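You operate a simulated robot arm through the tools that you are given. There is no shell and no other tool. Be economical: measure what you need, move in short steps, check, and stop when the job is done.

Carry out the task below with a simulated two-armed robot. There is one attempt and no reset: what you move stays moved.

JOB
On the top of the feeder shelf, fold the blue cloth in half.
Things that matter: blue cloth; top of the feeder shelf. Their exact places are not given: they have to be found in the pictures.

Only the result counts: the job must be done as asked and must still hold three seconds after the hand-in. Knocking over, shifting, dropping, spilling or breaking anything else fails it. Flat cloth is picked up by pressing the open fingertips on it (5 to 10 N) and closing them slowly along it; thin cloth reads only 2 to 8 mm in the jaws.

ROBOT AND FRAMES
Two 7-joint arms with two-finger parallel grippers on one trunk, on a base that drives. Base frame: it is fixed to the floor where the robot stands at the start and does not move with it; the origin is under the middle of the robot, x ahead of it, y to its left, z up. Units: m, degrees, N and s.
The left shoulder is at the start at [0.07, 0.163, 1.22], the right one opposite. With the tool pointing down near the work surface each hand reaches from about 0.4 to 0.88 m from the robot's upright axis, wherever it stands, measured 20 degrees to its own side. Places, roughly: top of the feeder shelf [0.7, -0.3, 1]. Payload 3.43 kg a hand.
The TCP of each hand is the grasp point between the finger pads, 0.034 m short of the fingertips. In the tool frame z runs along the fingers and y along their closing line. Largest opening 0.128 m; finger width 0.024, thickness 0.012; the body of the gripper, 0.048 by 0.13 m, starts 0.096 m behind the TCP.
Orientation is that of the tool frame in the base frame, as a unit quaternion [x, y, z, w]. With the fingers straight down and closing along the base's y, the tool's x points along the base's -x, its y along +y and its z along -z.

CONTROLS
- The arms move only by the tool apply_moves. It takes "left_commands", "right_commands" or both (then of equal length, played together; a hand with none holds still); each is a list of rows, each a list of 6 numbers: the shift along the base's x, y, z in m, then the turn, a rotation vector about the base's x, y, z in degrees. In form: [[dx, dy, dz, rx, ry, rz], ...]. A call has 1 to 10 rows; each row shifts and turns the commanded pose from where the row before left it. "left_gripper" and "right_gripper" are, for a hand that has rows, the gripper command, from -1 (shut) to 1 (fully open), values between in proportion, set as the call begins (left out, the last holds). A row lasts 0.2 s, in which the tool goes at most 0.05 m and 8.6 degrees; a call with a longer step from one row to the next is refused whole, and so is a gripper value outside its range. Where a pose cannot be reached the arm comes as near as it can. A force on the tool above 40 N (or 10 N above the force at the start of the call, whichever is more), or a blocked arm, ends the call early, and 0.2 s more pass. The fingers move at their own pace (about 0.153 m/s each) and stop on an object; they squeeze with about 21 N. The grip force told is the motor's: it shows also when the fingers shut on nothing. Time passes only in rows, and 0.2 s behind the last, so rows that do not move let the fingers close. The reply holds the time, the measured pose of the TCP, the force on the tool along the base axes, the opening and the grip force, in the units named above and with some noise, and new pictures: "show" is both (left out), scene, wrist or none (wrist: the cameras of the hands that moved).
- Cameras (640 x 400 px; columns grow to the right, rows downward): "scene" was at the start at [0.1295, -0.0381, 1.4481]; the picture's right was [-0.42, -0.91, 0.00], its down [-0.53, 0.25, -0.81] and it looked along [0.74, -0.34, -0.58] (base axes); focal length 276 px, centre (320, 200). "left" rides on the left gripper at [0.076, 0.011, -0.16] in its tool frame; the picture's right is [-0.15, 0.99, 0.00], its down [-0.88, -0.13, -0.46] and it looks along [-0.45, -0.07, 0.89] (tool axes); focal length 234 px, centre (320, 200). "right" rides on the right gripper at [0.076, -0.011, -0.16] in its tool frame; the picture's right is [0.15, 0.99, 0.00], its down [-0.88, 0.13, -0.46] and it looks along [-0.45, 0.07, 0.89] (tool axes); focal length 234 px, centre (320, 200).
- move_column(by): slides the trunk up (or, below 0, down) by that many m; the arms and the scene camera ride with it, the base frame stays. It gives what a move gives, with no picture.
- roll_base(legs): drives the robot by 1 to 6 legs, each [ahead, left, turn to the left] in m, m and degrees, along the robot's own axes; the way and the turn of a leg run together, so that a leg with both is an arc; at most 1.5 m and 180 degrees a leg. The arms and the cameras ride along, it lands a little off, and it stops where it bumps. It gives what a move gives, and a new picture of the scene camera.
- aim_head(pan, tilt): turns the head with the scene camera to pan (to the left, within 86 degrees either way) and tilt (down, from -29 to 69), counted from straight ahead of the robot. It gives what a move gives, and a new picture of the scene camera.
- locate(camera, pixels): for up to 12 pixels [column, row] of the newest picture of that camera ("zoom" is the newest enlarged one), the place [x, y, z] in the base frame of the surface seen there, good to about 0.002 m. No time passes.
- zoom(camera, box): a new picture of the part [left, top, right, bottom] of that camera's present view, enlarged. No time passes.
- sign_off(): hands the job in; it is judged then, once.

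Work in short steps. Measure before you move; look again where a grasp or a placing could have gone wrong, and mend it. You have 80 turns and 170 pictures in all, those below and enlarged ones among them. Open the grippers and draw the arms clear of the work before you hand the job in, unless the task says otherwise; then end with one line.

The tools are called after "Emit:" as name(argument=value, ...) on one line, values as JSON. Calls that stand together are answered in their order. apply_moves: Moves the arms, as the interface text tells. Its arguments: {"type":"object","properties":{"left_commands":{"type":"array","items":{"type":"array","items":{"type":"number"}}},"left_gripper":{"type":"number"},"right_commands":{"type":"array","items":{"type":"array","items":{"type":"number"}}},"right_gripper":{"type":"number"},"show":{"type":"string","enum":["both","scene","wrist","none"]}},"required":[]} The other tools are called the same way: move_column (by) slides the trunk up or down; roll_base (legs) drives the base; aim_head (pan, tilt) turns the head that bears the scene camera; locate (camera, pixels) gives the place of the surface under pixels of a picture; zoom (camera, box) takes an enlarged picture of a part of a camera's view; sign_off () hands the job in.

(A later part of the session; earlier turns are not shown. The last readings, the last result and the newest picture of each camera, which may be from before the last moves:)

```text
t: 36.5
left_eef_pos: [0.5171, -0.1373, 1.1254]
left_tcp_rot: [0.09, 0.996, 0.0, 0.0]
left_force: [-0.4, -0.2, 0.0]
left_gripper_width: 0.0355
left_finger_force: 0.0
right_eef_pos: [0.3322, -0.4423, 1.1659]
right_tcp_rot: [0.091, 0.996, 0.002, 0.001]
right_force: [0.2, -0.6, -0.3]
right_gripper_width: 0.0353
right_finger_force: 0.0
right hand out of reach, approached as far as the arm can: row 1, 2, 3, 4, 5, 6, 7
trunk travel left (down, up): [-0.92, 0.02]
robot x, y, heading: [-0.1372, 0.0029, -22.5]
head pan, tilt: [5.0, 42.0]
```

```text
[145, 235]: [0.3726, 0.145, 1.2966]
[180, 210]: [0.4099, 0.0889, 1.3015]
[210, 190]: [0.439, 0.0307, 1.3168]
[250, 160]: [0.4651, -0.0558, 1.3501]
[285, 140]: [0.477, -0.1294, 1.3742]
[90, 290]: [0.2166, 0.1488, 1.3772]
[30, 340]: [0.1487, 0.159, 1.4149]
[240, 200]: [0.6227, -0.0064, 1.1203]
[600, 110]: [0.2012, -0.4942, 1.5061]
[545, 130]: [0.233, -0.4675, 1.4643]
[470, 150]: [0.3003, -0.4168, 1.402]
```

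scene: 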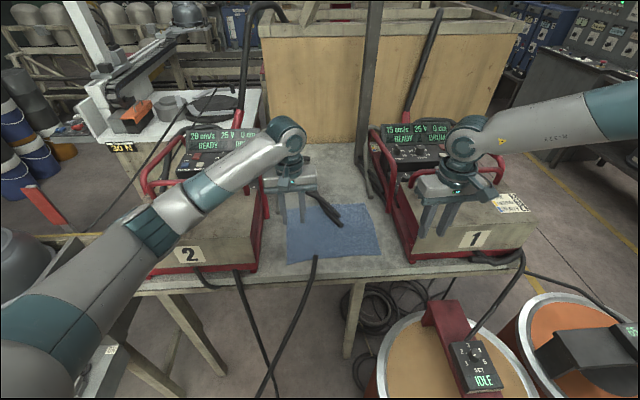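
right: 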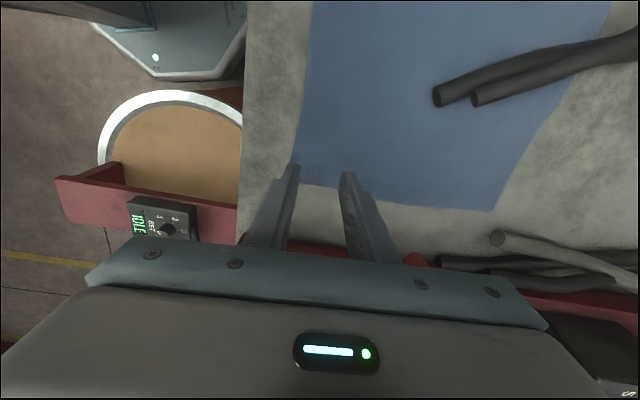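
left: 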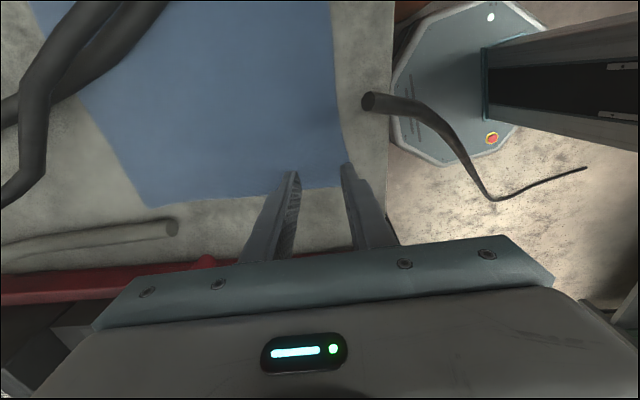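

The left forearm runs mostly in front of feeder 2, so this posture works. I raise the hands, lower the trunk by 0.2 m for the right arm's reach, and measure the near drum before sidestepping a little to the right.

Emit:
apply_moves(left_commands=[[0, 0, 0.045, 0, 0, 0], [0, 0, 0.045, 0, 0, 0], [0, 0, 0.045, 0, 0, 0], [0, 0, 0.045, 0, 0, 0], [0, 0, 0, 0, 0, 0]], right_commands=[[0, 0, 0.045, 0, 0, 0], [0, 0, 0.045, 0, 0, 0], [0, 0, 0.045, 0, 0, 0], [0, 0, 0.025, 0, 0, 0], [0, 0, 0, 0, 0, 0]], show="none")

Emit:
move_column(by=-0.2)

Emit:
aim_head(pan=-10, tilt=50)

```text
t: 37.7
left_eef_pos: [0.5142, -0.1394, 1.3068]
left_tcp_rot: [0.09, 0.996, 0.0, 0.0]
left_force: [1.7, 0.0, -0.5]
left_gripper_width: 0.0354
left_finger_force: 0.1
right_eef_pos: [0.3328, -0.4445, 1.3293]
right_tcp_rot: [0.09, 0.996, 0.0, 0.0]
right_force: [-0.5, 0.5, -0.4]
right_gripper_width: 0.0353
right_finger_force: 0.0
trunk travel left (down, up): [-0.92, 0.02]
robot x, y, heading: [-0.1413, 0.0011, -22.7]
head pan, tilt: [5.0, 42.0]
```

```text
t: 39.9
left_eef_pos: [0.5144, -0.1388, 1.1054]
left_tcp_rot: [0.09, 0.996, 0.0, 0.001]
left_force: [1.3, 0.1, -0.1]
left_gripper_width: 0.0352
left_finger_force: 0.1
right_eef_pos: [0.3309, -0.4447, 1.1274]
right_tcp_rot: [0.091, 0.996, -0.001, 0.0]
right_force: [-0.4, 0.0, 0.1]
right_gripper_width: 0.0348
right_finger_force: 0.0
trunk travel left (down, up): [-0.72, 0.22]
robot x, y, heading: [-0.1405, 0.0008, -22.5]
head pan, tilt: [5.0, 42.0]
```

```text
t: 40.7
left_eef_pos: [0.5145, -0.139, 1.1047]
left_tcp_rot: [0.09, 0.996, 0.0, 0.0]
left_force: [-0.1, 0.0, 0.7]
left_gripper_width: 0.0351
left_finger_force: 0.0
right_eef_pos: [0.3313, -0.4456, 1.1295]
right_tcp_rot: [0.091, 0.996, 0.0, 0.0]
right_force: [-0.5, -0.5, -0.3]
right_gripper_width: 0.0352
right_finger_force: 0.2
trunk travel left (down, up): [-0.72, 0.22]
robot x, y, heading: [-0.1422, 0.0029, -22.6]
head pan, tilt: [-10.0, 50.0]
```

scene: 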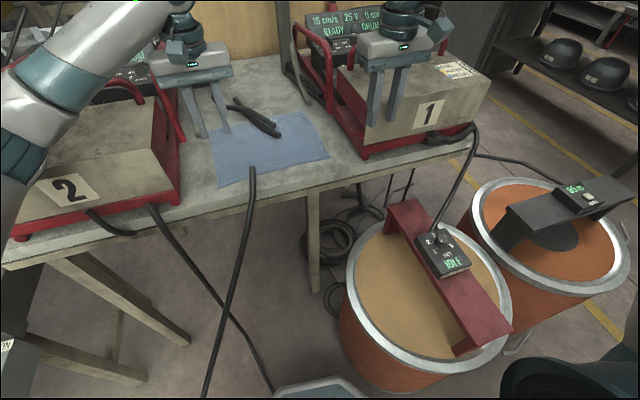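

The base's front corner shows at (320,388) and the drum at (420,290). I measure the gap between them, and the left forearm.

Emit:
locate(camera="scene", pixels=[[350, 285], [375, 345], [440, 372], [508, 310], [345, 320], [320, 390], [285, 388], [360, 385], [20, 150], [60, 85], [110, 40], [170, 15]])

```text
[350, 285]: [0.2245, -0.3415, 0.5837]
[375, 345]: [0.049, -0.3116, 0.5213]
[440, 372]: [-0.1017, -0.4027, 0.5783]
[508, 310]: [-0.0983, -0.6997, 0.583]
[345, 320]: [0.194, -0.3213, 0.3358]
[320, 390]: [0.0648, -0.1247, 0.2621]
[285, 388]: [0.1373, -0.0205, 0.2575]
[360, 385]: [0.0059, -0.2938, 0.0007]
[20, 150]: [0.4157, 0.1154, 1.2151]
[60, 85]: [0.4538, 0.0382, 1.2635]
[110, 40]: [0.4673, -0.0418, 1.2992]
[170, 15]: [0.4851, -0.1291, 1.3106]
```

The drum leaves only about 0.19 m, so no sidestep. I test whether the right hand can now get over its corner, before choosing the final stance.

Emit:
apply_moves(right_commands=[[0.0, 0, 0.03, 0, 0, 0], [0.03, 0.015, 0, 0, 0, 0], [0.03, 0.015, 0, 0, 0, 0], [0.03, 0.015, 0, 0, 0, 0], [0.03, 0.015, 0, 0, 0, 0], [0.024, 0.015, -0.03, 0, 0, 0], [0, 0, -0.03, 0, 0, 0], [0, 0, -0.03, 0, 0, 0], [0, 0, -0.03, 0, 0, 0], [0, 0, 0, 0, 0, 0]], show="scene")

```text
t: 42.0
left_eef_pos: [0.5131, -0.1382, 1.1059]
left_tcp_rot: [0.09, 0.996, 0.0, 0.001]
left_force: [0.6, 0.7, -0.4]
left_gripper_width: 0.0351
left_finger_force: 0.0
right_eef_pos: [0.3746, -0.422, 1.1529]
right_tcp_rot: [0.091, 0.996, 0.0, 0.006]
right_force: [-7.6, 3.7, 10.6]
right_gripper_width: 0.0349
right_finger_force: 0.1
right hand out of reach, approached as far as the arm can: row 3, 4, 5, 6
trunk travel left (down, up): [-0.72, 0.22]
robot x, y, heading: [-0.1409, 0.0011, -22.5]
head pan, tilt: [-10.0, 50.0]
stopped in row 6 (right hand): the force on the tool passed its limit (the readings are from after the stop); the commanded pose is now the measured one
```

scene: 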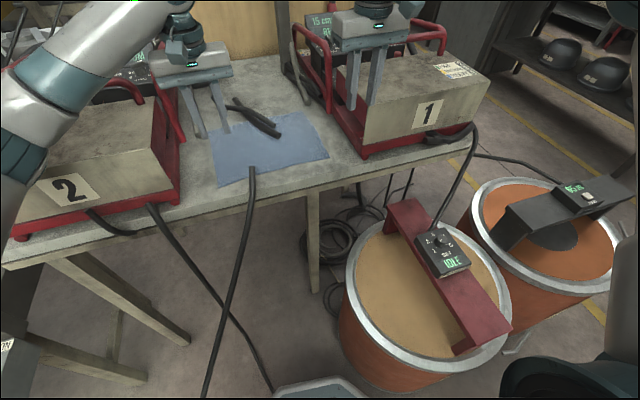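

The right fingertips touched feeder 1's top at z≈1.12 with about 10 N and the move stopped. I lift off at once, pull the hand back towards the robot's middle and then extend it straight ahead, to leave the bad elbow posture.

Emit:
apply_moves(right_commands=[[0, 0, 0.04, 0, 0, 0], [0, 0, 0.04, 0, 0, 0], [-0.04, 0.016, 0, 0, 0, 0], [-0.04, 0.016, 0, 0, 0, 0], [-0.04, 0.016, 0, 0, 0, 0], [-0.03, 0.02, 0, 0, 0, 0], [0.01, 0.04, 0, 0, 0, 0], [0.01, 0.04, 0, 0, 0, 0], [0.01, 0.04, 0, 0, 0, 0], [0, 0, 0, 0, 0, 0]], show="none")

Emit:
apply_moves(right_commands=[[0.037, -0.015, 0, 0, 0, 0], [0.037, -0.015, 0, 0, 0, 0], [0.037, -0.015, 0, 0, 0, 0], [0.037, -0.015, 0, 0, 0, 0], [0.037, -0.015, 0, 0, 0, 0], [0.037, -0.015, 0, 0, 0, 0], [0, 0, 0, 0, 0, 0]], show="scene")

```text
t: 44.2
left_eef_pos: [0.5133, -0.1373, 1.1051]
left_tcp_rot: [0.09, 0.996, 0.001, 0.0]
left_force: [-0.5, -0.4, 1.2]
left_gripper_width: 0.0349
left_finger_force: 0.1
right_eef_pos: [0.2359, -0.2814, 1.2282]
right_tcp_rot: [0.092, 0.996, 0.0, 0.006]
right_force: [-0.2, -0.4, 1.0]
right_gripper_width: 0.0351
right_finger_force: 0.2
right hand out of reach, approached as far as the arm can: row 2, 9
trunk travel left (down, up): [-0.72, 0.22]
robot x, y, heading: [-0.1415, -0.0013, -22.7]
head pan, tilt: [-10.0, 50.0]
```

```text
t: 45.8
left_eef_pos: [0.5134, -0.1396, 1.1048]
left_tcp_rot: [0.09, 0.996, 0.0, 0.0]
left_force: [0.1, 0.3, 0.2]
left_gripper_width: 0.0353
left_finger_force: 0.1
right_eef_pos: [0.3396, -0.3829, 1.2391]
right_tcp_rot: [0.091, 0.996, 0.001, 0.005]
right_force: [-0.1, 0.3, -0.2]
right_gripper_width: 0.0351
right_finger_force: 0.1
right hand out of reach, approached as far as the arm can: row 1, 2, 3, 4, 5, 6
trunk travel left (down, up): [-0.72, 0.22]
robot x, y, heading: [-0.1386, 0.0015, -22.5]
head pan, tilt: [-10.0, 50.0]
```

scene: 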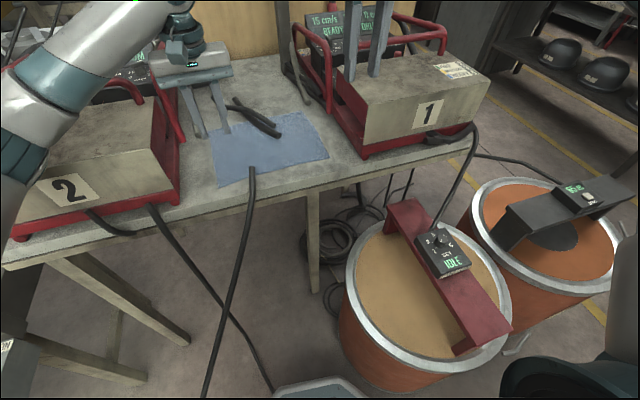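

The right arm keeps hitting some joint limit at about 0.6 m out. I look at its shape to understand it.

Emit:
aim_head(pan=-25, tilt=10)

Emit:
aim_head(pan=-60, tilt=35)

```text
t: 46.9
left_eef_pos: [0.5148, -0.1401, 1.1042]
left_tcp_rot: [0.089, 0.996, 0.0, -0.001]
left_force: [0.6, 0.7, 0.1]
left_gripper_width: 0.0352
left_finger_force: 0.1
right_eef_pos: [0.3401, -0.3828, 1.2401]
right_tcp_rot: [0.091, 0.996, 0.001, 0.004]
right_force: [-0.2, 0.2, -0.8]
right_gripper_width: 0.0353
right_finger_force: 0.0
trunk travel left (down, up): [-0.72, 0.22]
robot x, y, heading: [-0.1404, 0.002, -22.5]
head pan, tilt: [-25.0, 10.0]
```

scene: 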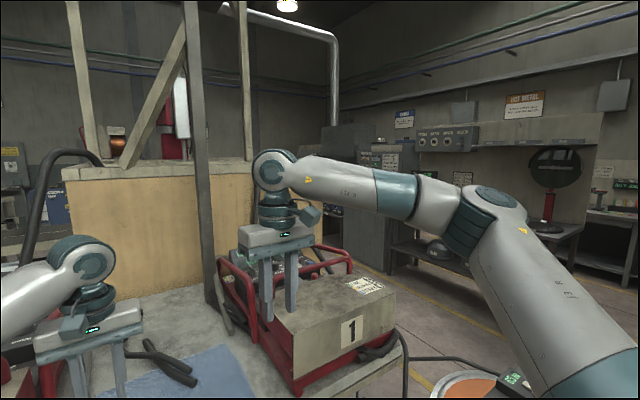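

```text
t: 47.9
left_eef_pos: [0.5141, -0.1395, 1.1048]
left_tcp_rot: [0.089, 0.996, 0.0, -0.001]
left_force: [0.2, -0.2, 0.0]
left_gripper_width: 0.0349
left_finger_force: 0.0
right_eef_pos: [0.3406, -0.3831, 1.2404]
right_tcp_rot: [0.092, 0.996, 0.002, 0.005]
right_force: [-0.3, -0.2, 0.1]
right_gripper_width: 0.0353
right_finger_force: 0.1
trunk travel left (down, up): [-0.72, 0.22]
robot x, y, heading: [-0.1394, -0.0029, -22.8]
head pan, tilt: [-60.0, 35.0]
```

scene: 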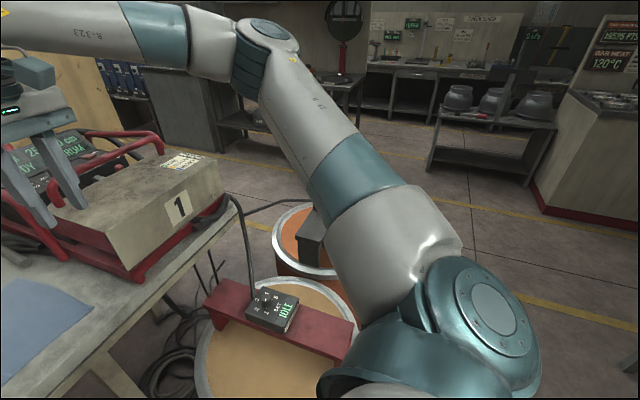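

The right arm has swung in across too far for this heading. I will back off 5 cm more and turn 14° back to the left, so the right target lies about 20° to the right hand's own side, lifting the left hand clear first.

Emit:
apply_moves(left_commands=[[0, 0, 0.045, 0, 0, 0], [0, 0, 0.045, 0, 0, 0], [0, 0, 0.045, 0, 0, 0], [0, 0, 0.045, 0, 0, 0], [0, 0, 0, 0, 0, 0]], right_commands=[[-0.03, 0.0, 0.03, 0, 0, 0], [-0.03, 0.0, 0.02, 0, 0, 0], [-0.03, 0.0, 0, 0, 0, 0], [-0.03, 0.0, 0, 0, 0, 0], [0, 0, 0, 0, 0, 0]], show="none")

Emit:
roll_base(legs=[[-0.05, 0, 0], [0, 0, 14]])

Emit:
aim_head(pan=-10, tilt=40)

```text
t: 49.1
left_eef_pos: [0.5133, -0.1369, 1.2817]
left_tcp_rot: [0.09, 0.996, 0.0, -0.002]
left_force: [0.5, 0.2, 0.4]
left_gripper_width: 0.0351
left_finger_force: 0.0
right_eef_pos: [0.2193, -0.3826, 1.293]
right_tcp_rot: [0.09, 0.996, 0.001, 0.004]
right_force: [1.1, -0.1, 0.0]
right_gripper_width: 0.0352
right_finger_force: 0.2
trunk travel left (down, up): [-0.72, 0.22]
robot x, y, heading: [-0.1395, 0.0017, -22.8]
head pan, tilt: [-60.0, 35.0]
```

```text
t: 50.9
left_eef_pos: [0.4765, 0.0417, 1.2835]
left_tcp_rot: [-0.03, 1.0, 0.001, 0.0]
left_force: [0.1, 0.5, 0.9]
left_gripper_width: 0.0352
left_finger_force: 0.1
right_eef_pos: [0.2506, -0.2662, 1.2932]
right_tcp_rot: [-0.029, 1.0, 0.001, 0.005]
right_force: [-0.2, 0.4, -0.1]
right_gripper_width: 0.0348
right_finger_force: 0.1
trunk travel left (down, up): [-0.72, 0.22]
robot x, y, heading: [-0.1885, 0.0161, -8.7]
head pan, tilt: [-60.0, 35.0]
```

scene: 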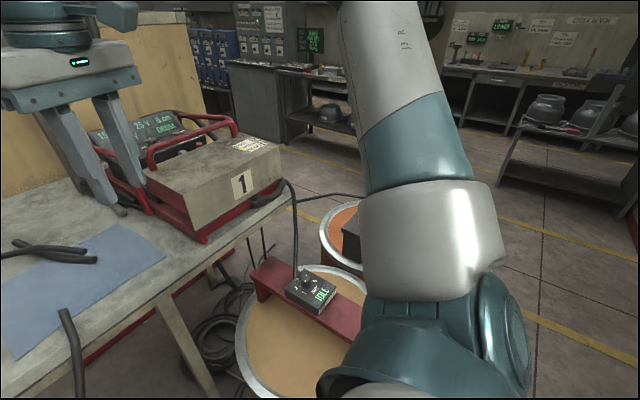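

```text
t: 52.0
left_eef_pos: [0.4807, 0.0423, 1.2837]
left_tcp_rot: [-0.031, 1.0, 0.001, 0.001]
left_force: [-0.1, 0.5, -0.1]
left_gripper_width: 0.0352
left_finger_force: 0.0
right_eef_pos: [0.252, -0.2657, 1.2923]
right_tcp_rot: [-0.029, 1.0, 0.001, 0.005]
right_force: [-0.6, 0.0, -0.3]
right_gripper_width: 0.0352
right_finger_force: 0.0
trunk travel left (down, up): [-0.72, 0.22]
robot x, y, heading: [-0.1873, 0.0182, -8.9]
head pan, tilt: [-10.0, 40.0]
```

scene: 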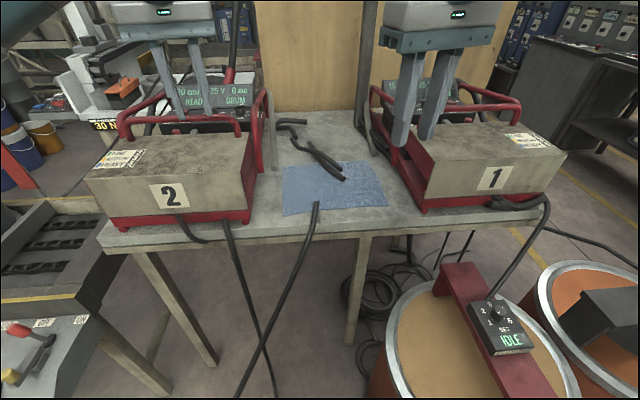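

Now I bring both hands over their corners from here with the yaw squared to the edge, staying high.

Emit:
apply_moves(left_commands=[[0.0045, -0.0225, 0, 0, 0, -1.75], [0.0045, -0.0225, 0, 0, 0, -1.75], [0.0045, -0.0225, 0, 0, 0, -1.75], [0.0045, -0.0225, 0, 0, 0, -1.75], [0.0045, -0.0225, 0, 0, 0, -1.75], [0.0045, -0.0225, 0, 0, 0, -1.75], [0.0045, -0.0225, 0, 0, 0, -1.75], [0.0045, -0.0225, 0, 0, 0, -1.75], [0, 0, 0, 0, 0, 0]], right_commands=[[0.028, -0.013, 0, 0, 0, -1.75], [0.028, -0.013, 0, 0, 0, -1.75], [0.028, -0.013, 0, 0, 0, -1.75], [0.028, -0.013, 0, 0, 0, -1.75], [0.028, -0.013, 0, 0, 0, -1.75], [0.028, -0.013, 0, 0, 0, -1.75], [0.028, -0.013, 0, 0, 0, -1.75], [0.028, -0.013, 0, 0, 0, -1.75], [0, 0, 0, 0, 0, 0]], show="scene")

```text
t: 54.0
left_eef_pos: [0.5162, -0.1358, 1.2833]
left_tcp_rot: [0.093, 0.996, -0.001, -0.001]
left_force: [0.6, 0.5, -0.3]
left_gripper_width: 0.0352
left_finger_force: 0.1
right_eef_pos: [0.451, -0.3909, 1.2918]
right_tcp_rot: [0.088, 0.996, 0.0, 0.004]
right_force: [0.2, 0.9, 0.2]
right_gripper_width: 0.0349
right_finger_force: 0.1
right hand out of reach, approached as far as the arm can: row 7, 8
trunk travel left (down, up): [-0.72, 0.22]
robot x, y, heading: [-0.1865, 0.017, -9.0]
head pan, tilt: [-10.0, 40.0]
```

scene: 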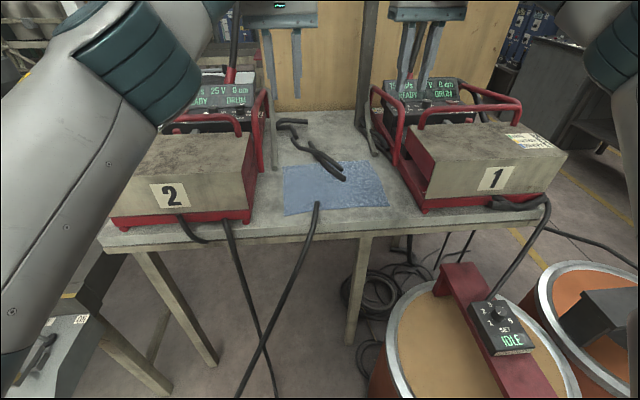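

The right hand now stops only 3 cm short; its limit is inward swing. Turning a further 9° left should put its target well inside its range, so I do that with a slight step ahead.

Emit:
roll_base(legs=[[0, 0, 9], [0.035, -0.015, 0]])

```text
t: 55.6
left_eef_pos: [0.5597, -0.0357, 1.2874]
left_tcp_rot: [0.012, 1.0, 0.0, 0.003]
left_force: [-0.8, 0.1, -0.5]
left_gripper_width: 0.0354
left_finger_force: 0.0
right_eef_pos: [0.5354, -0.2964, 1.297]
right_tcp_rot: [0.007, 1.0, 0.001, 0.009]
right_force: [-0.7, 0.0, 0.9]
right_gripper_width: 0.0353
right_finger_force: 0.0
trunk travel left (down, up): [-0.72, 0.22]
robot x, y, heading: [-0.1542, 0.0043, 0.2]
head pan, tilt: [-10.0, 40.0]
```

scene: 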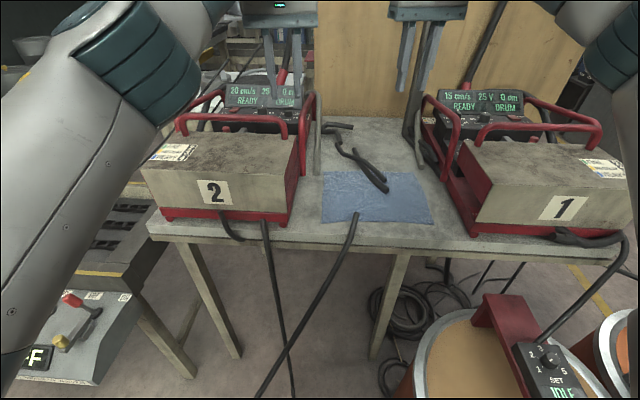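

Now I move both hands over the corners again, square the yaw, then descend to about z=1.13.

Emit:
apply_moves(left_commands=[[-0.0086, -0.0203, 0, 0, 0, -1.8], [-0.0086, -0.0203, 0, 0, 0, -1.8], [-0.0086, -0.0203, 0, 0, 0, -1.8], [-0.0086, -0.0203, 0, 0, 0, -1.8], [-0.0086, -0.0203, 0, 0, 0, -1.8], [0, 0, -0.04, 0, 0, 0], [0, 0, -0.04, 0, 0, 0], [0, 0, -0.04, 0, 0, 0], [0, 0, -0.035, 0, 0, 0], [0, 0, 0, 0, 0, 0]], right_commands=[[-0.012, -0.0148, 0, 0, 0, -1.9], [-0.012, -0.0148, 0, 0, 0, -1.9], [-0.012, -0.0148, 0, 0, 0, -1.9], [-0.012, -0.0148, 0, 0, 0, -1.9], [-0.012, -0.0148, 0, 0, 0, -1.9], [0, 0, -0.04, 0, 0, 0], [0, 0, -0.04, 0, 0, 0], [0, 0, -0.04, 0, 0, 0], [0, 0, -0.045, 0, 0, 0], [0, 0, 0, 0, 0, 0]], show="scene")

```text
t: 57.8
left_eef_pos: [0.5191, -0.1373, 1.1256]
left_tcp_rot: [0.09, 0.996, 0.0, 0.001]
left_force: [-0.1, 0.5, -0.9]
left_gripper_width: 0.0352
left_finger_force: 0.0
left hand out of reach, approached as far as the arm can: row 5
right_eef_pos: [0.4815, -0.3697, 1.1262]
right_tcp_rot: [0.09, 0.996, 0.002, 0.005]
right_force: [0.4, -0.4, 0.4]
right_gripper_width: 0.0353
right_finger_force: 0.1
trunk travel left (down, up): [-0.72, 0.22]
robot x, y, heading: [-0.1536, 0.0042, 0.2]
head pan, tilt: [-10.0, 40.0]
```

scene: 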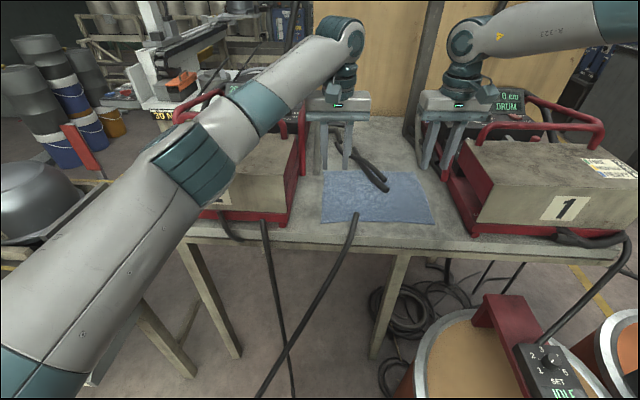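

Both hands reach. I measure the left forearm against feeder 2's front-right top corner before going lower.

Emit:
locate(camera="scene", pixels=[[195, 165], [235, 125], [265, 95], [300, 65], [335, 40], [260, 115], [285, 90], [280, 155], [290, 200], [545, 30], [480, 40], [500, 50]])

```text
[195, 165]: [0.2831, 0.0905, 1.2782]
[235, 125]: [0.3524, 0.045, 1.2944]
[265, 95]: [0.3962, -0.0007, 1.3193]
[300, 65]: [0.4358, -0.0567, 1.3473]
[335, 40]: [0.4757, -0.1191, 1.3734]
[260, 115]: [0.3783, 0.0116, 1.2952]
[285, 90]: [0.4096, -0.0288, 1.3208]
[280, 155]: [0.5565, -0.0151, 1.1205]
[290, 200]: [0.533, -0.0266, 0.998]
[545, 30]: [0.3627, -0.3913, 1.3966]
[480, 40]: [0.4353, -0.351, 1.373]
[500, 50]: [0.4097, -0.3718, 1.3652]
```

The left forearm clears feeder 2 well now. I shift to the grasp points about 17 mm inside the edge and descend to z≈1.0, then check in the wrist pictures.

Emit:
apply_moves(left_commands=[[-0.012, -0.003, -0.035, 0, 0, 0], [0, 0, -0.035, 0, 0, 0], [0, 0, -0.035, 0, 0, 0], [0, 0, -0.02, 0, 0, 0], [0, 0, 0, 0, 0, 0]], right_commands=[[-0.0185, 0.02, -0.035, 0, 0, 0], [0, 0, -0.035, 0, 0, 0], [0, 0, -0.035, 0, 0, 0], [0, 0, -0.02, 0, 0, 0], [0, 0, 0, 0, 0, 0]])

```text
t: 59.0
left_eef_pos: [0.5092, -0.1417, 1.0033]
left_tcp_rot: [0.089, 0.996, 0.0, 0.0]
left_force: [-0.6, 0.3, 0.2]
left_gripper_width: 0.0354
left_finger_force: 0.0
right_eef_pos: [0.4643, -0.3515, 1.0019]
right_tcp_rot: [0.09, 0.996, 0.001, 0.007]
right_force: [0.1, 0.0, 0.0]
right_gripper_width: 0.0352
right_finger_force: 0.1
trunk travel left (down, up): [-0.72, 0.22]
robot x, y, heading: [-0.1553, 0.0024, 0.3]
head pan, tilt: [-10.0, 40.0]
```

scene: 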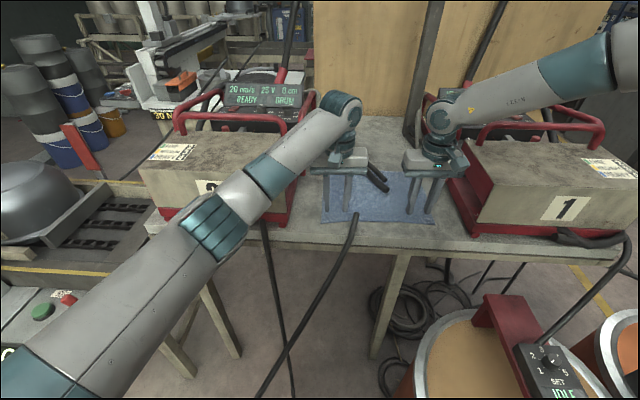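
right: 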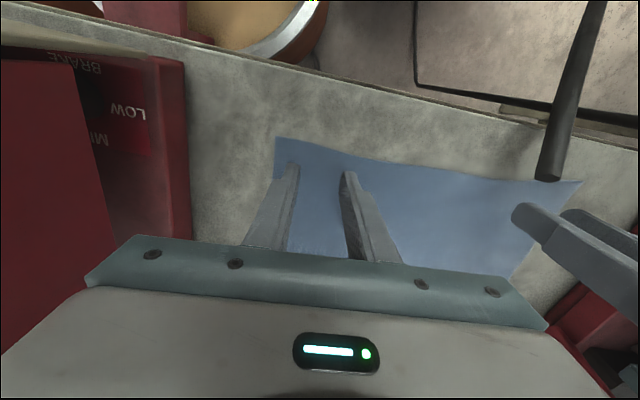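
left: 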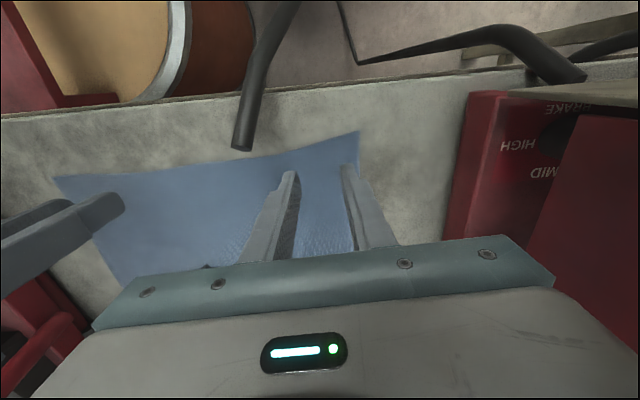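

Both finger pairs sit over the near corners, inside the cloth. I creep down to contact.

Emit:
apply_moves(left_commands=[[0, -0.003, -0.008, 0, 0, 0], [0, 0, -0.006, 0, 0, 0], [0, 0, -0.003, 0, 0, 0], [0, 0, -0.002, 0, 0, 0], [0, 0, 0, 0, 0, 0]], right_commands=[[0, 0.0, -0.008, 0, 0, 0], [0, 0, -0.006, 0, 0, 0], [0, 0, -0.003, 0, 0, 0], [0, 0, -0.002, 0, 0, 0], [0, 0, 0, 0, 0, 0]], show="none")

```text
t: 60.2
left_eef_pos: [0.5075, -0.1431, 0.9858]
left_tcp_rot: [0.09, 0.996, 0.0, 0.001]
left_force: [1.8, -0.9, 4.9]
left_gripper_width: 0.0353
left_finger_force: 0.1
right_eef_pos: [0.4643, -0.3514, 0.9848]
right_tcp_rot: [0.09, 0.996, 0.001, 0.008]
right_force: [2.5, -2.1, 17.0]
right_gripper_width: 0.0352
right_finger_force: 0.6
trunk travel left (down, up): [-0.72, 0.22]
robot x, y, heading: [-0.1548, 0.0063, 0.4]
head pan, tilt: [-10.0, 40.0]
```

Left presses with 5 N, right with 17 N. I ease the right and add a touch on the left to get about 7–9 N each.

Emit:
apply_moves(left_commands=[[0, 0, -0.0008, 0, 0, 0], [0, 0, 0, 0, 0, 0]], right_commands=[[0, 0, 0.0015, 0, 0, 0], [0, 0, 0, 0, 0, 0]], show="none")

```text
t: 60.8
left_eef_pos: [0.5076, -0.1427, 0.9856]
left_tcp_rot: [0.091, 0.996, 0.0, 0.001]
left_force: [1.4, -1.4, 14.6]
left_gripper_width: 0.0354
left_finger_force: 0.1
right_eef_pos: [0.4618, -0.3508, 0.9854]
right_tcp_rot: [0.09, 0.996, 0.0, 0.007]
right_force: [2.9, -1.0, 10.7]
right_gripper_width: 0.0354
right_finger_force: 0.1
trunk travel left (down, up): [-0.72, 0.22]
robot x, y, heading: [-0.1549, 0.0065, 0.6]
head pan, tilt: [-10.0, 40.0]
```

I ease slightly and close the fingers in small steps along the cloth.

Emit:
apply_moves(left_commands=[[0, 0, -0.0, 0, 0, 0], [0, 0, 0.0006, 0, 0, 0]], right_commands=[[0, 0, 0.0003, 0, 0, 0], [0, 0, 0, 0, 0, 0]], left_gripper=-0.55, right_gripper=-0.55, show="none")

Emit:
apply_moves(left_commands=[[0, 0, 0, 0, 0, 0], [0, 0, 0, 0, 0, 0]], right_commands=[[0, 0, 0, 0, 0, 0], [0, 0, 0, 0, 0, 0]], left_gripper=-0.68, right_gripper=-0.68, show="none")

Emit:
apply_moves(left_commands=[[0, 0, 0, 0, 0, 0], [0, 0, 0, 0, 0, 0]], right_commands=[[0, 0, 0, 0, 0, 0], [0, 0, 0, 0, 0, 0]], left_gripper=-0.82, right_gripper=-0.82, show="wrist")

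```text
t: 61.4
left_eef_pos: [0.5079, -0.143, 0.9861]
left_tcp_rot: [0.09, 0.996, -0.001, 0.001]
left_force: [-0.9, -0.4, 19.9]
left_gripper_width: 0.0271
left_finger_force: 0.1
right_eef_pos: [0.4619, -0.3531, 0.9859]
right_tcp_rot: [0.09, 0.996, 0.0, 0.005]
right_force: [-1.5, -0.3, 0.4]
right_gripper_width: 0.0289
right_finger_force: 0.1
trunk travel left (down, up): [-0.72, 0.22]
robot x, y, heading: [-0.1539, 0.0057, 0.3]
head pan, tilt: [-10.0, 40.0]
```

```text
t: 62.0
left_eef_pos: [0.5066, -0.1427, 0.9856]
left_tcp_rot: [0.09, 0.996, 0.0, 0.001]
left_force: [0.7, -1.6, 20.9]
left_gripper_width: 0.0184
left_finger_force: 0.1
right_eef_pos: [0.4613, -0.3521, 0.9875]
right_tcp_rot: [0.089, 0.996, 0.002, 0.006]
right_force: [0.3, 0.8, -0.2]
right_gripper_width: 0.0205
right_finger_force: 0.0
trunk travel left (down, up): [-0.72, 0.22]
robot x, y, heading: [-0.1544, 0.0044, 0.3]
head pan, tilt: [-10.0, 40.0]
```

```text
t: 62.6
left_eef_pos: [0.5073, -0.1412, 0.9855]
left_tcp_rot: [0.089, 0.996, 0.0, 0.002]
left_force: [-0.1, -0.2, 21.4]
left_gripper_width: 0.0093
left_finger_force: 0.0
right_eef_pos: [0.4619, -0.3515, 0.9859]
right_tcp_rot: [0.089, 0.996, 0.002, 0.007]
right_force: [0.0, -0.5, -0.2]
right_gripper_width: 0.0112
right_finger_force: 0.0
trunk travel left (down, up): [-0.72, 0.22]
robot x, y, heading: [-0.1546, 0.0021, 0.5]
head pan, tilt: [-10.0, 40.0]
```

right: 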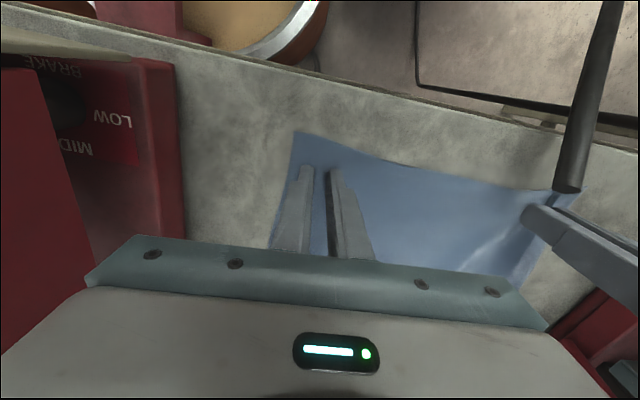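
left: 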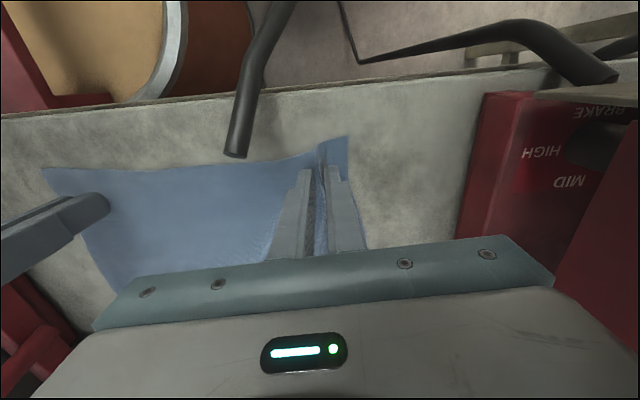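

The left has gathered a ridge, while the right lost contact (0 N). I shut the left and lift it a hair; then reopen the right, slightly wider, to press again.

Emit:
apply_moves(left_commands=[[0, 0, 0, 0, 0, 0], [0, 0, 0, 0, 0, 0], [0, 0, 0.003, 0, 0, 0], [0, 0, 0, 0, 0, 0]], right_commands=[[0, 0, 0, 0, 0, 0], [0, 0, 0, 0, 0, 0], [0, 0, 0, 0, 0, 0], [0, 0, 0, 0, 0, 0]], left_gripper=-1, right_gripper=-0.42, show="none")

Emit:
apply_moves(right_commands=[[0, 0, -0.001, 0, 0, 0], [0, 0, -0.001, 0, 0, 0], [0, 0, 0, 0, 0, 0]], show="none")

```text
t: 63.6
left_eef_pos: [0.5064, -0.1424, 0.9854]
left_tcp_rot: [0.089, 0.996, 0.001, 0.0]
left_force: [-0.3, 0.4, 0.4]
left_gripper_width: 0.0023
left_finger_force: 21.0
right_eef_pos: [0.4642, -0.3527, 0.9847]
right_tcp_rot: [0.09, 0.996, 0.001, 0.006]
right_force: [-1.4, 1.2, 2.7]
right_gripper_width: 0.0373
right_finger_force: 0.1
trunk travel left (down, up): [-0.72, 0.22]
robot x, y, heading: [-0.1557, 0.001, 0.4]
head pan, tilt: [-10.0, 40.0]
```

```text
t: 64.4
left_eef_pos: [0.5075, -0.1429, 0.9885]
left_tcp_rot: [0.09, 0.996, 0.0, 0.0]
left_force: [0.8, 0.2, -0.2]
left_gripper_width: 0.002
left_finger_force: 21.4
right_eef_pos: [0.4631, -0.3506, 0.985]
right_tcp_rot: [0.089, 0.996, 0.002, 0.008]
right_force: [2.7, -1.7, 17.4]
right_gripper_width: 0.0377
right_finger_force: 0.5
trunk travel left (down, up): [-0.72, 0.22]
robot x, y, heading: [-0.1525, 0.0042, 0.3]
head pan, tilt: [-10.0, 40.0]
```

The left holds cloth (2.3 mm). The right presses with 17 N, so I ease it by 0.5 mm and close in steps, watching its force.

Emit:
apply_moves(right_commands=[[0, 0, 0.0005, 0, 0, 0], [0, 0, 0, 0, 0, 0]], right_gripper=-0.55, show="none")

Emit:
apply_moves(right_commands=[[0, 0, 0, 0, 0, 0], [0, 0, 0, 0, 0, 0]], right_gripper=-0.68, show="none")

Emit:
apply_moves(right_commands=[[0, 0, 0, 0, 0, 0], [0, 0, 0, 0, 0, 0]], right_gripper=-0.82, show="wrist")

```text
t: 65.0
left_eef_pos: [0.5065, -0.1423, 0.9871]
left_tcp_rot: [0.09, 0.996, 0.0, 0.0]
left_force: [-0.1, 0.1, 0.1]
left_gripper_width: 0.0022
left_finger_force: 20.9
right_eef_pos: [0.4623, -0.352, 0.9862]
right_tcp_rot: [0.09, 0.996, 0.0, 0.007]
right_force: [3.0, -0.3, 15.3]
right_gripper_width: 0.0282
right_finger_force: 0.1
trunk travel left (down, up): [-0.72, 0.22]
robot x, y, heading: [-0.1565, 0.0042, 0.6]
head pan, tilt: [-10.0, 40.0]
```

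```text
t: 65.6
left_eef_pos: [0.5075, -0.1424, 0.9866]
left_tcp_rot: [0.089, 0.996, -0.001, 0.001]
left_force: [0.5, -0.5, -1.0]
left_gripper_width: 0.0023
left_finger_force: 21.0
right_eef_pos: [0.4626, -0.3521, 0.9845]
right_tcp_rot: [0.09, 0.996, 0.001, 0.006]
right_force: [1.3, 1.0, 15.6]
right_gripper_width: 0.0196
right_finger_force: 0.0
trunk travel left (down, up): [-0.72, 0.22]
robot x, y, heading: [-0.1513, 0.0039, 0.1]
head pan, tilt: [-10.0, 40.0]
```

```text
t: 66.2
left_eef_pos: [0.5066, -0.1416, 0.9879]
left_tcp_rot: [0.09, 0.996, 0.0, 0.001]
left_force: [-0.3, 0.4, -0.1]
left_gripper_width: 0.0023
left_finger_force: 21.1
right_eef_pos: [0.462, -0.3513, 0.9855]
right_tcp_rot: [0.089, 0.996, -0.001, 0.006]
right_force: [1.3, -0.6, 15.6]
right_gripper_width: 0.011
right_finger_force: 0.1
trunk travel left (down, up): [-0.72, 0.22]
robot x, y, heading: [-0.1527, 0.0036, 0.5]
head pan, tilt: [-10.0, 40.0]
```

right: 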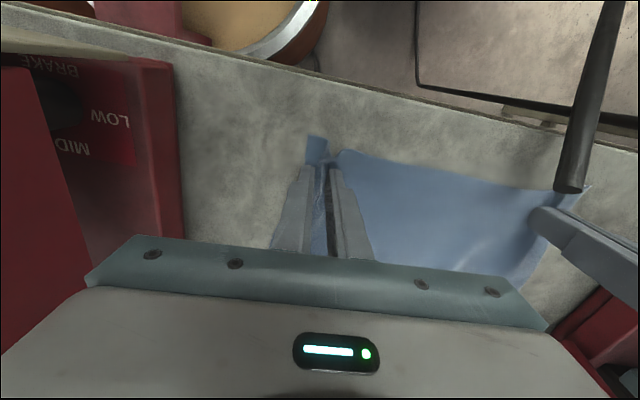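

The right has a ridge too. I shut it and then lift both hands slowly by 4 cm to check the hold.

Emit:
apply_moves(right_commands=[[0, 0, 0, 0, 0, 0], [0, 0, 0, 0, 0, 0], [0, 0, 0.002, 0, 0, 0]], right_gripper=-1, show="none")

Emit:
apply_moves(left_commands=[[0, 0, 0.01, 0, 0, 0], [0, 0, 0.01, 0, 0, 0], [0, 0, 0.01, 0, 0, 0], [0, 0, 0.01, 0, 0, 0], [0, 0, 0, 0, 0, 0]], right_commands=[[0, 0, 0.01, 0, 0, 0], [0, 0, 0.01, 0, 0, 0], [0, 0, 0.01, 0, 0, 0], [0, 0, 0.01, 0, 0, 0], [0, 0, 0, 0, 0, 0]])

```text
t: 67.0
left_eef_pos: [0.5081, -0.1416, 0.9868]
left_tcp_rot: [0.09, 0.996, 0.0, 0.0]
left_force: [-0.3, -0.9, 0.2]
left_gripper_width: 0.0024
left_finger_force: 21.1
right_eef_pos: [0.4612, -0.351, 0.9849]
right_tcp_rot: [0.09, 0.996, 0.0, 0.005]
right_force: [0.9, 2.1, 4.0]
right_gripper_width: 0.0023
right_finger_force: 21.3
trunk travel left (down, up): [-0.72, 0.22]
robot x, y, heading: [-0.1514, 0.0027, 0.6]
head pan, tilt: [-10.0, 40.0]
```

```text
t: 68.2
left_eef_pos: [0.5091, -0.1428, 1.0274]
left_tcp_rot: [0.09, 0.996, 0.0, 0.0]
left_force: [0.6, -2.3, 0.0]
left_gripper_width: 0.0021
left_finger_force: 21.0
right_eef_pos: [0.4641, -0.3538, 1.0262]
right_tcp_rot: [0.09, 0.996, 0.001, 0.006]
right_force: [0.3, 1.3, 0.4]
right_gripper_width: 0.0021
right_finger_force: 20.7
trunk travel left (down, up): [-0.72, 0.22]
robot x, y, heading: [-0.153, 0.0066, 0.4]
head pan, tilt: [-10.0, 40.0]
```

scene: 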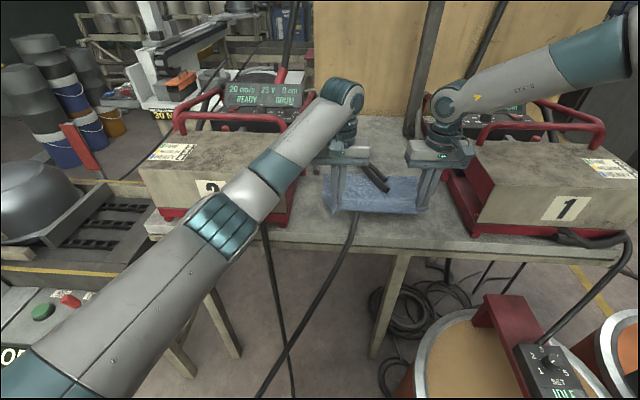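
right: 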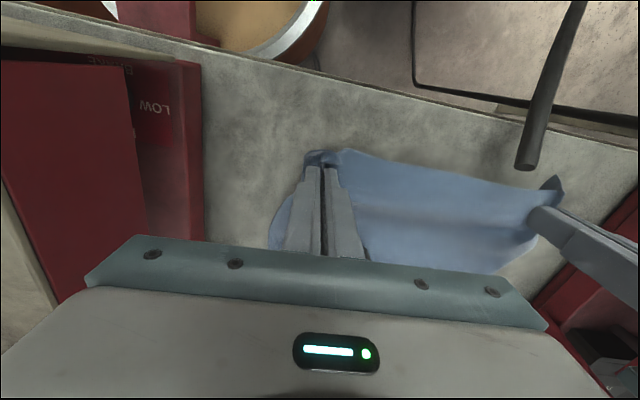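
left: 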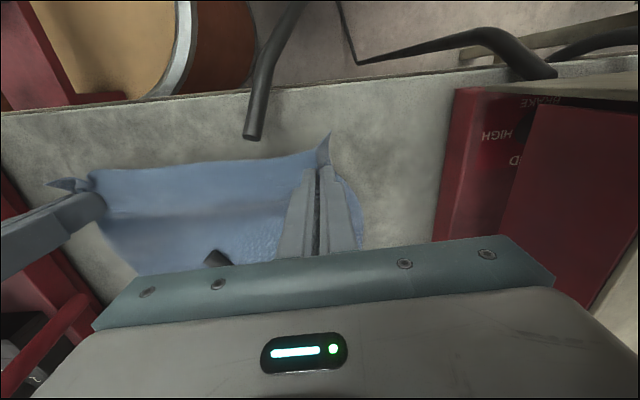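

Both corners are held at 2.1 mm. Lifting nearly straight up makes the far half slide out from under the tubes towards me, so I do that slowly, backing 2 cm on the way, and check halfway.

Emit:
apply_moves(left_commands=[[-0.008, 0.0015, 0.012, 0, 0, 0], [-0.008, 0.0015, 0.012, 0, 0, 0], [-0.004, 0.001, 0.015, 0, 0, 0], [0, 0, 0.015, 0, 0, 0], [0, 0, 0.015, 0, 0, 0], [0, 0, 0.015, 0, 0, 0], [0, 0, 0.015, 0, 0, 0], [0, 0, 0, 0, 0, 0]], right_commands=[[-0.008, 0.0015, 0.012, 0, 0, 0], [-0.008, 0.0015, 0.012, 0, 0, 0], [-0.004, 0.001, 0.015, 0, 0, 0], [0, 0, 0.015, 0, 0, 0], [0, 0, 0.015, 0, 0, 0], [0, 0, 0.015, 0, 0, 0], [0, 0, 0.015, 0, 0, 0], [0, 0, 0, 0, 0, 0]])

```text
t: 70.0
left_eef_pos: [0.4884, -0.1387, 1.1259]
left_tcp_rot: [0.09, 0.996, 0.0, -0.001]
left_force: [0.7, -1.0, -0.5]
left_gripper_width: 0.002
left_finger_force: 20.7
right_eef_pos: [0.4439, -0.3478, 1.1245]
right_tcp_rot: [0.09, 0.996, 0.001, 0.006]
right_force: [0.6, 0.0, -0.3]
right_gripper_width: 0.0021
right_finger_force: 20.9
trunk travel left (down, up): [-0.72, 0.22]
robot x, y, heading: [-0.1578, 0.0042, 0.5]
head pan, tilt: [-10.0, 40.0]
```

scene: 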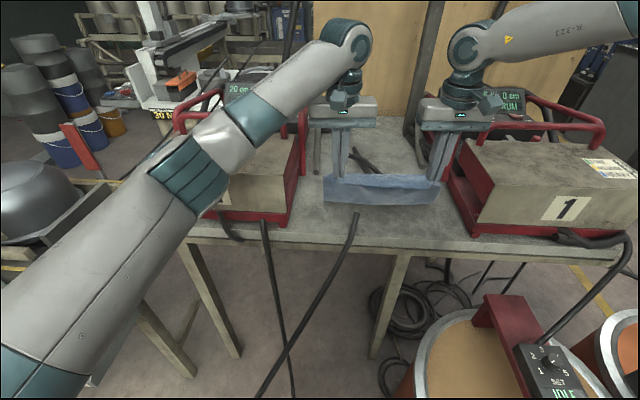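
right: 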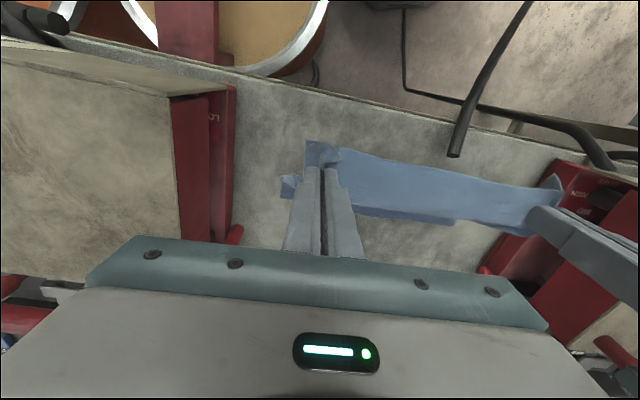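
left: 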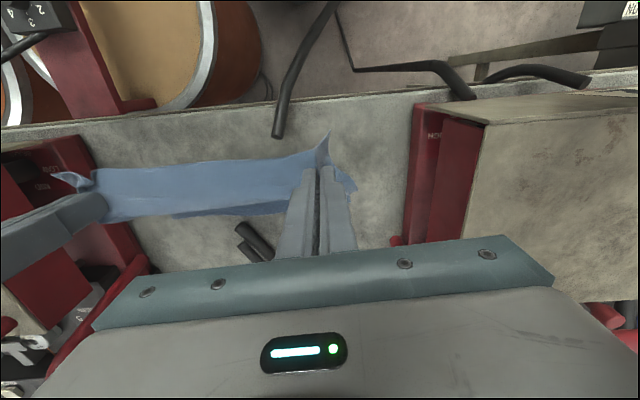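

The cloth has slid clear and the tubes have not moved. I look closely at where the lying part and the far edge are now.

Emit:
zoom(camera="scene", box=[300, 130, 460, 230])

Emit:
locate(camera="left", pixels=[[120, 218], [180, 213], [240, 208], [280, 205], [180, 185], [180, 170], [280, 165], [345, 185], [240, 232]])

Emit:
locate(camera="right", pixels=[[290, 190], [380, 215], [450, 222], [520, 235], [450, 200], [450, 180]])

```text
4.00 times, centred on (380, 180) of scene
```

zoom: 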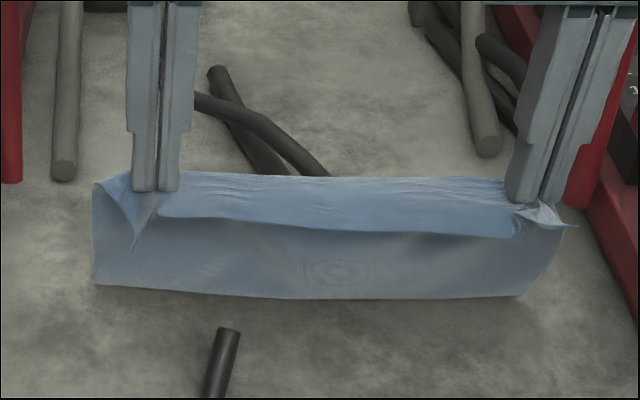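

```text
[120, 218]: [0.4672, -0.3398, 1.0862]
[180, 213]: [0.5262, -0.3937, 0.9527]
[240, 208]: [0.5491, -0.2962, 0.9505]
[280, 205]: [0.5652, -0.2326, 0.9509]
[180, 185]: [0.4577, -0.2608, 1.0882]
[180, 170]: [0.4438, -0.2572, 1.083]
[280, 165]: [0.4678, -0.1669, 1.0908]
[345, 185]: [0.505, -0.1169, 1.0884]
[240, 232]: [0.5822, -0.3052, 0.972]
```

```text
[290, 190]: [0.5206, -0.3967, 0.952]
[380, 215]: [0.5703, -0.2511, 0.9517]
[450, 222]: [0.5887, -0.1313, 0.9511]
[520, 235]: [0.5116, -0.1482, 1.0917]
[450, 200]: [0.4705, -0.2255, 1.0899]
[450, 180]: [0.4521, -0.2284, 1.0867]
```

The far edge already lies clear of the tubes: about (0.59,-0.13) to (0.52,-0.397). The sheet stands up at x≈0.465, so I now lay the near edge forward and down in an arc onto the far edge, 15–18 mm short of it at the grip points.

Emit:
apply_moves(left_commands=[[0.012, -0.003, -0.003, 0, 0, 0], [0.014, -0.003, -0.01, 0, 0, 0], [0.014, -0.003, -0.014, 0, 0, 0], [0.012, -0.003, -0.018, 0, 0, 0], [0.01, -0.002, -0.02, 0, 0, 0], [0.008, -0.002, -0.02, 0, 0, 0], [0.006, -0.001, -0.018, 0, 0, 0], [0.004, -0.001, -0.012, 0, 0, 0], [0, 0, 0, 0, 0, 0]], right_commands=[[0.011, -0.003, -0.003, 0, 0, 0], [0.013, -0.003, -0.01, 0, 0, 0], [0.012, -0.003, -0.014, 0, 0, 0], [0.011, -0.003, -0.018, 0, 0, 0], [0.009, -0.002, -0.02, 0, 0, 0], [0.007, -0.002, -0.02, 0, 0, 0], [0.005, -0.001, -0.018, 0, 0, 0], [0.004, -0.001, -0.012, 0, 0, 0], [0, 0, 0, 0, 0, 0]])

Emit:
zoom(camera="scene", box=[300, 130, 460, 230])

```text
t: 72.0
left_eef_pos: [0.5653, -0.1566, 1.021]
left_tcp_rot: [0.09, 0.996, 0.0, 0.0]
left_force: [-0.2, -4.8, -0.6]
left_gripper_width: 0.0021
left_finger_force: 20.9
left hand out of reach, approached as far as the arm can: row 8
right_eef_pos: [0.5151, -0.3653, 1.0093]
right_tcp_rot: [0.09, 0.996, 0.002, 0.005]
right_force: [0.7, 4.0, 0.0]
right_gripper_width: 0.0021
right_finger_force: 20.8
trunk travel left (down, up): [-0.72, 0.22]
robot x, y, heading: [-0.1532, 0.001, 0.5]
head pan, tilt: [-10.0, 40.0]
```

scene: 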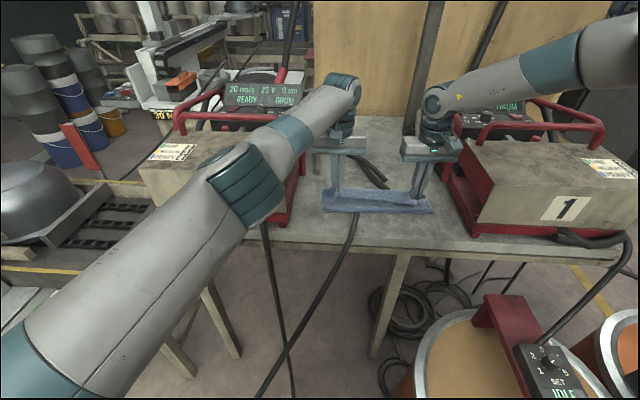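
right: 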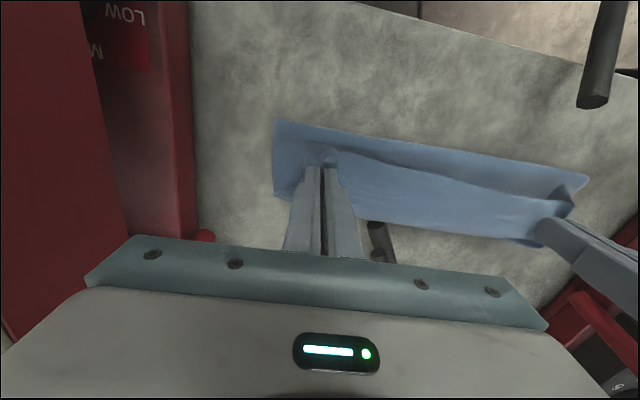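
left: 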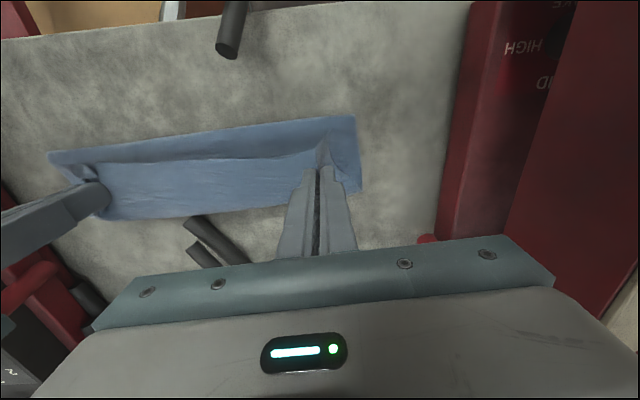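

```text
4.00 times, centred on (380, 180) of scene
```

zoom: 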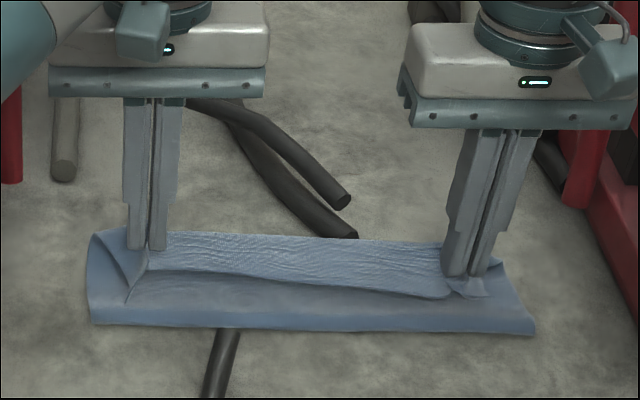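

The near half is over, but it looks as if the strip beyond the grips hangs back towards me as a hem between the hands. I measure it before laying down.

Emit:
locate(camera="left", pixels=[[200, 138], [200, 150], [200, 162], [200, 175], [200, 190], [200, 205], [200, 212], [345, 125], [358, 185], [60, 160], [320, 160], [340, 150]])

Emit:
zoom(camera="left", box=[30, 90, 390, 260])

Emit:
zoom(camera="right", box=[250, 100, 610, 270])

```text
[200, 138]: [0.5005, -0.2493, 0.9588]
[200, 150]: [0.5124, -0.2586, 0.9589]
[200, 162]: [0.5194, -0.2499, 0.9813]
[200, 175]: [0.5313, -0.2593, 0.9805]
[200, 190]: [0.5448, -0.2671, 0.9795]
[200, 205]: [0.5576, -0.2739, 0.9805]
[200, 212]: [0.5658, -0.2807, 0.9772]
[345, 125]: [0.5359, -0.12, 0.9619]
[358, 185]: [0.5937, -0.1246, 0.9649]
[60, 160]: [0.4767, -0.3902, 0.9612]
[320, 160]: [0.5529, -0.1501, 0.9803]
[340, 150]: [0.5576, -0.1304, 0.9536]
```

```text
1.78 times, centred on (210, 175) of left
```

zoom: 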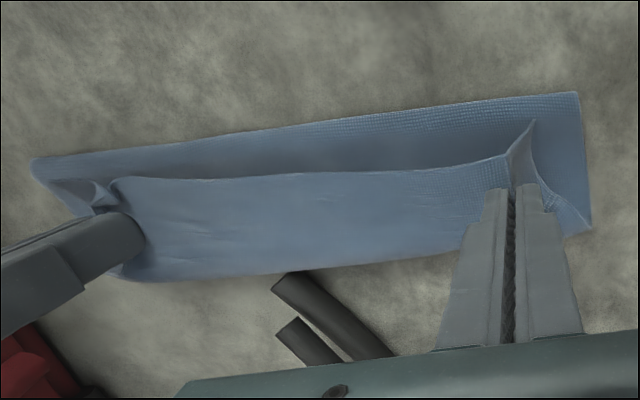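

```text
1.78 times, centred on (430, 185) of right
```

zoom: 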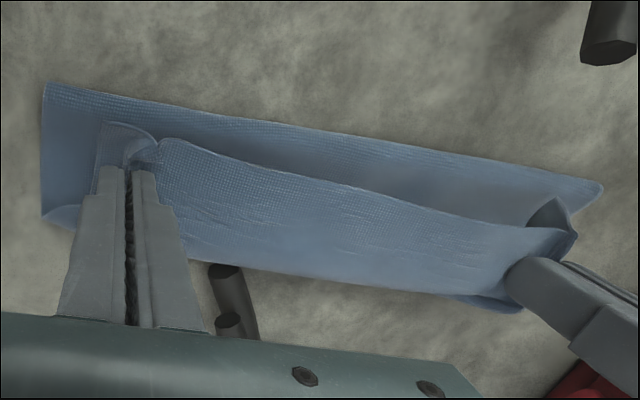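

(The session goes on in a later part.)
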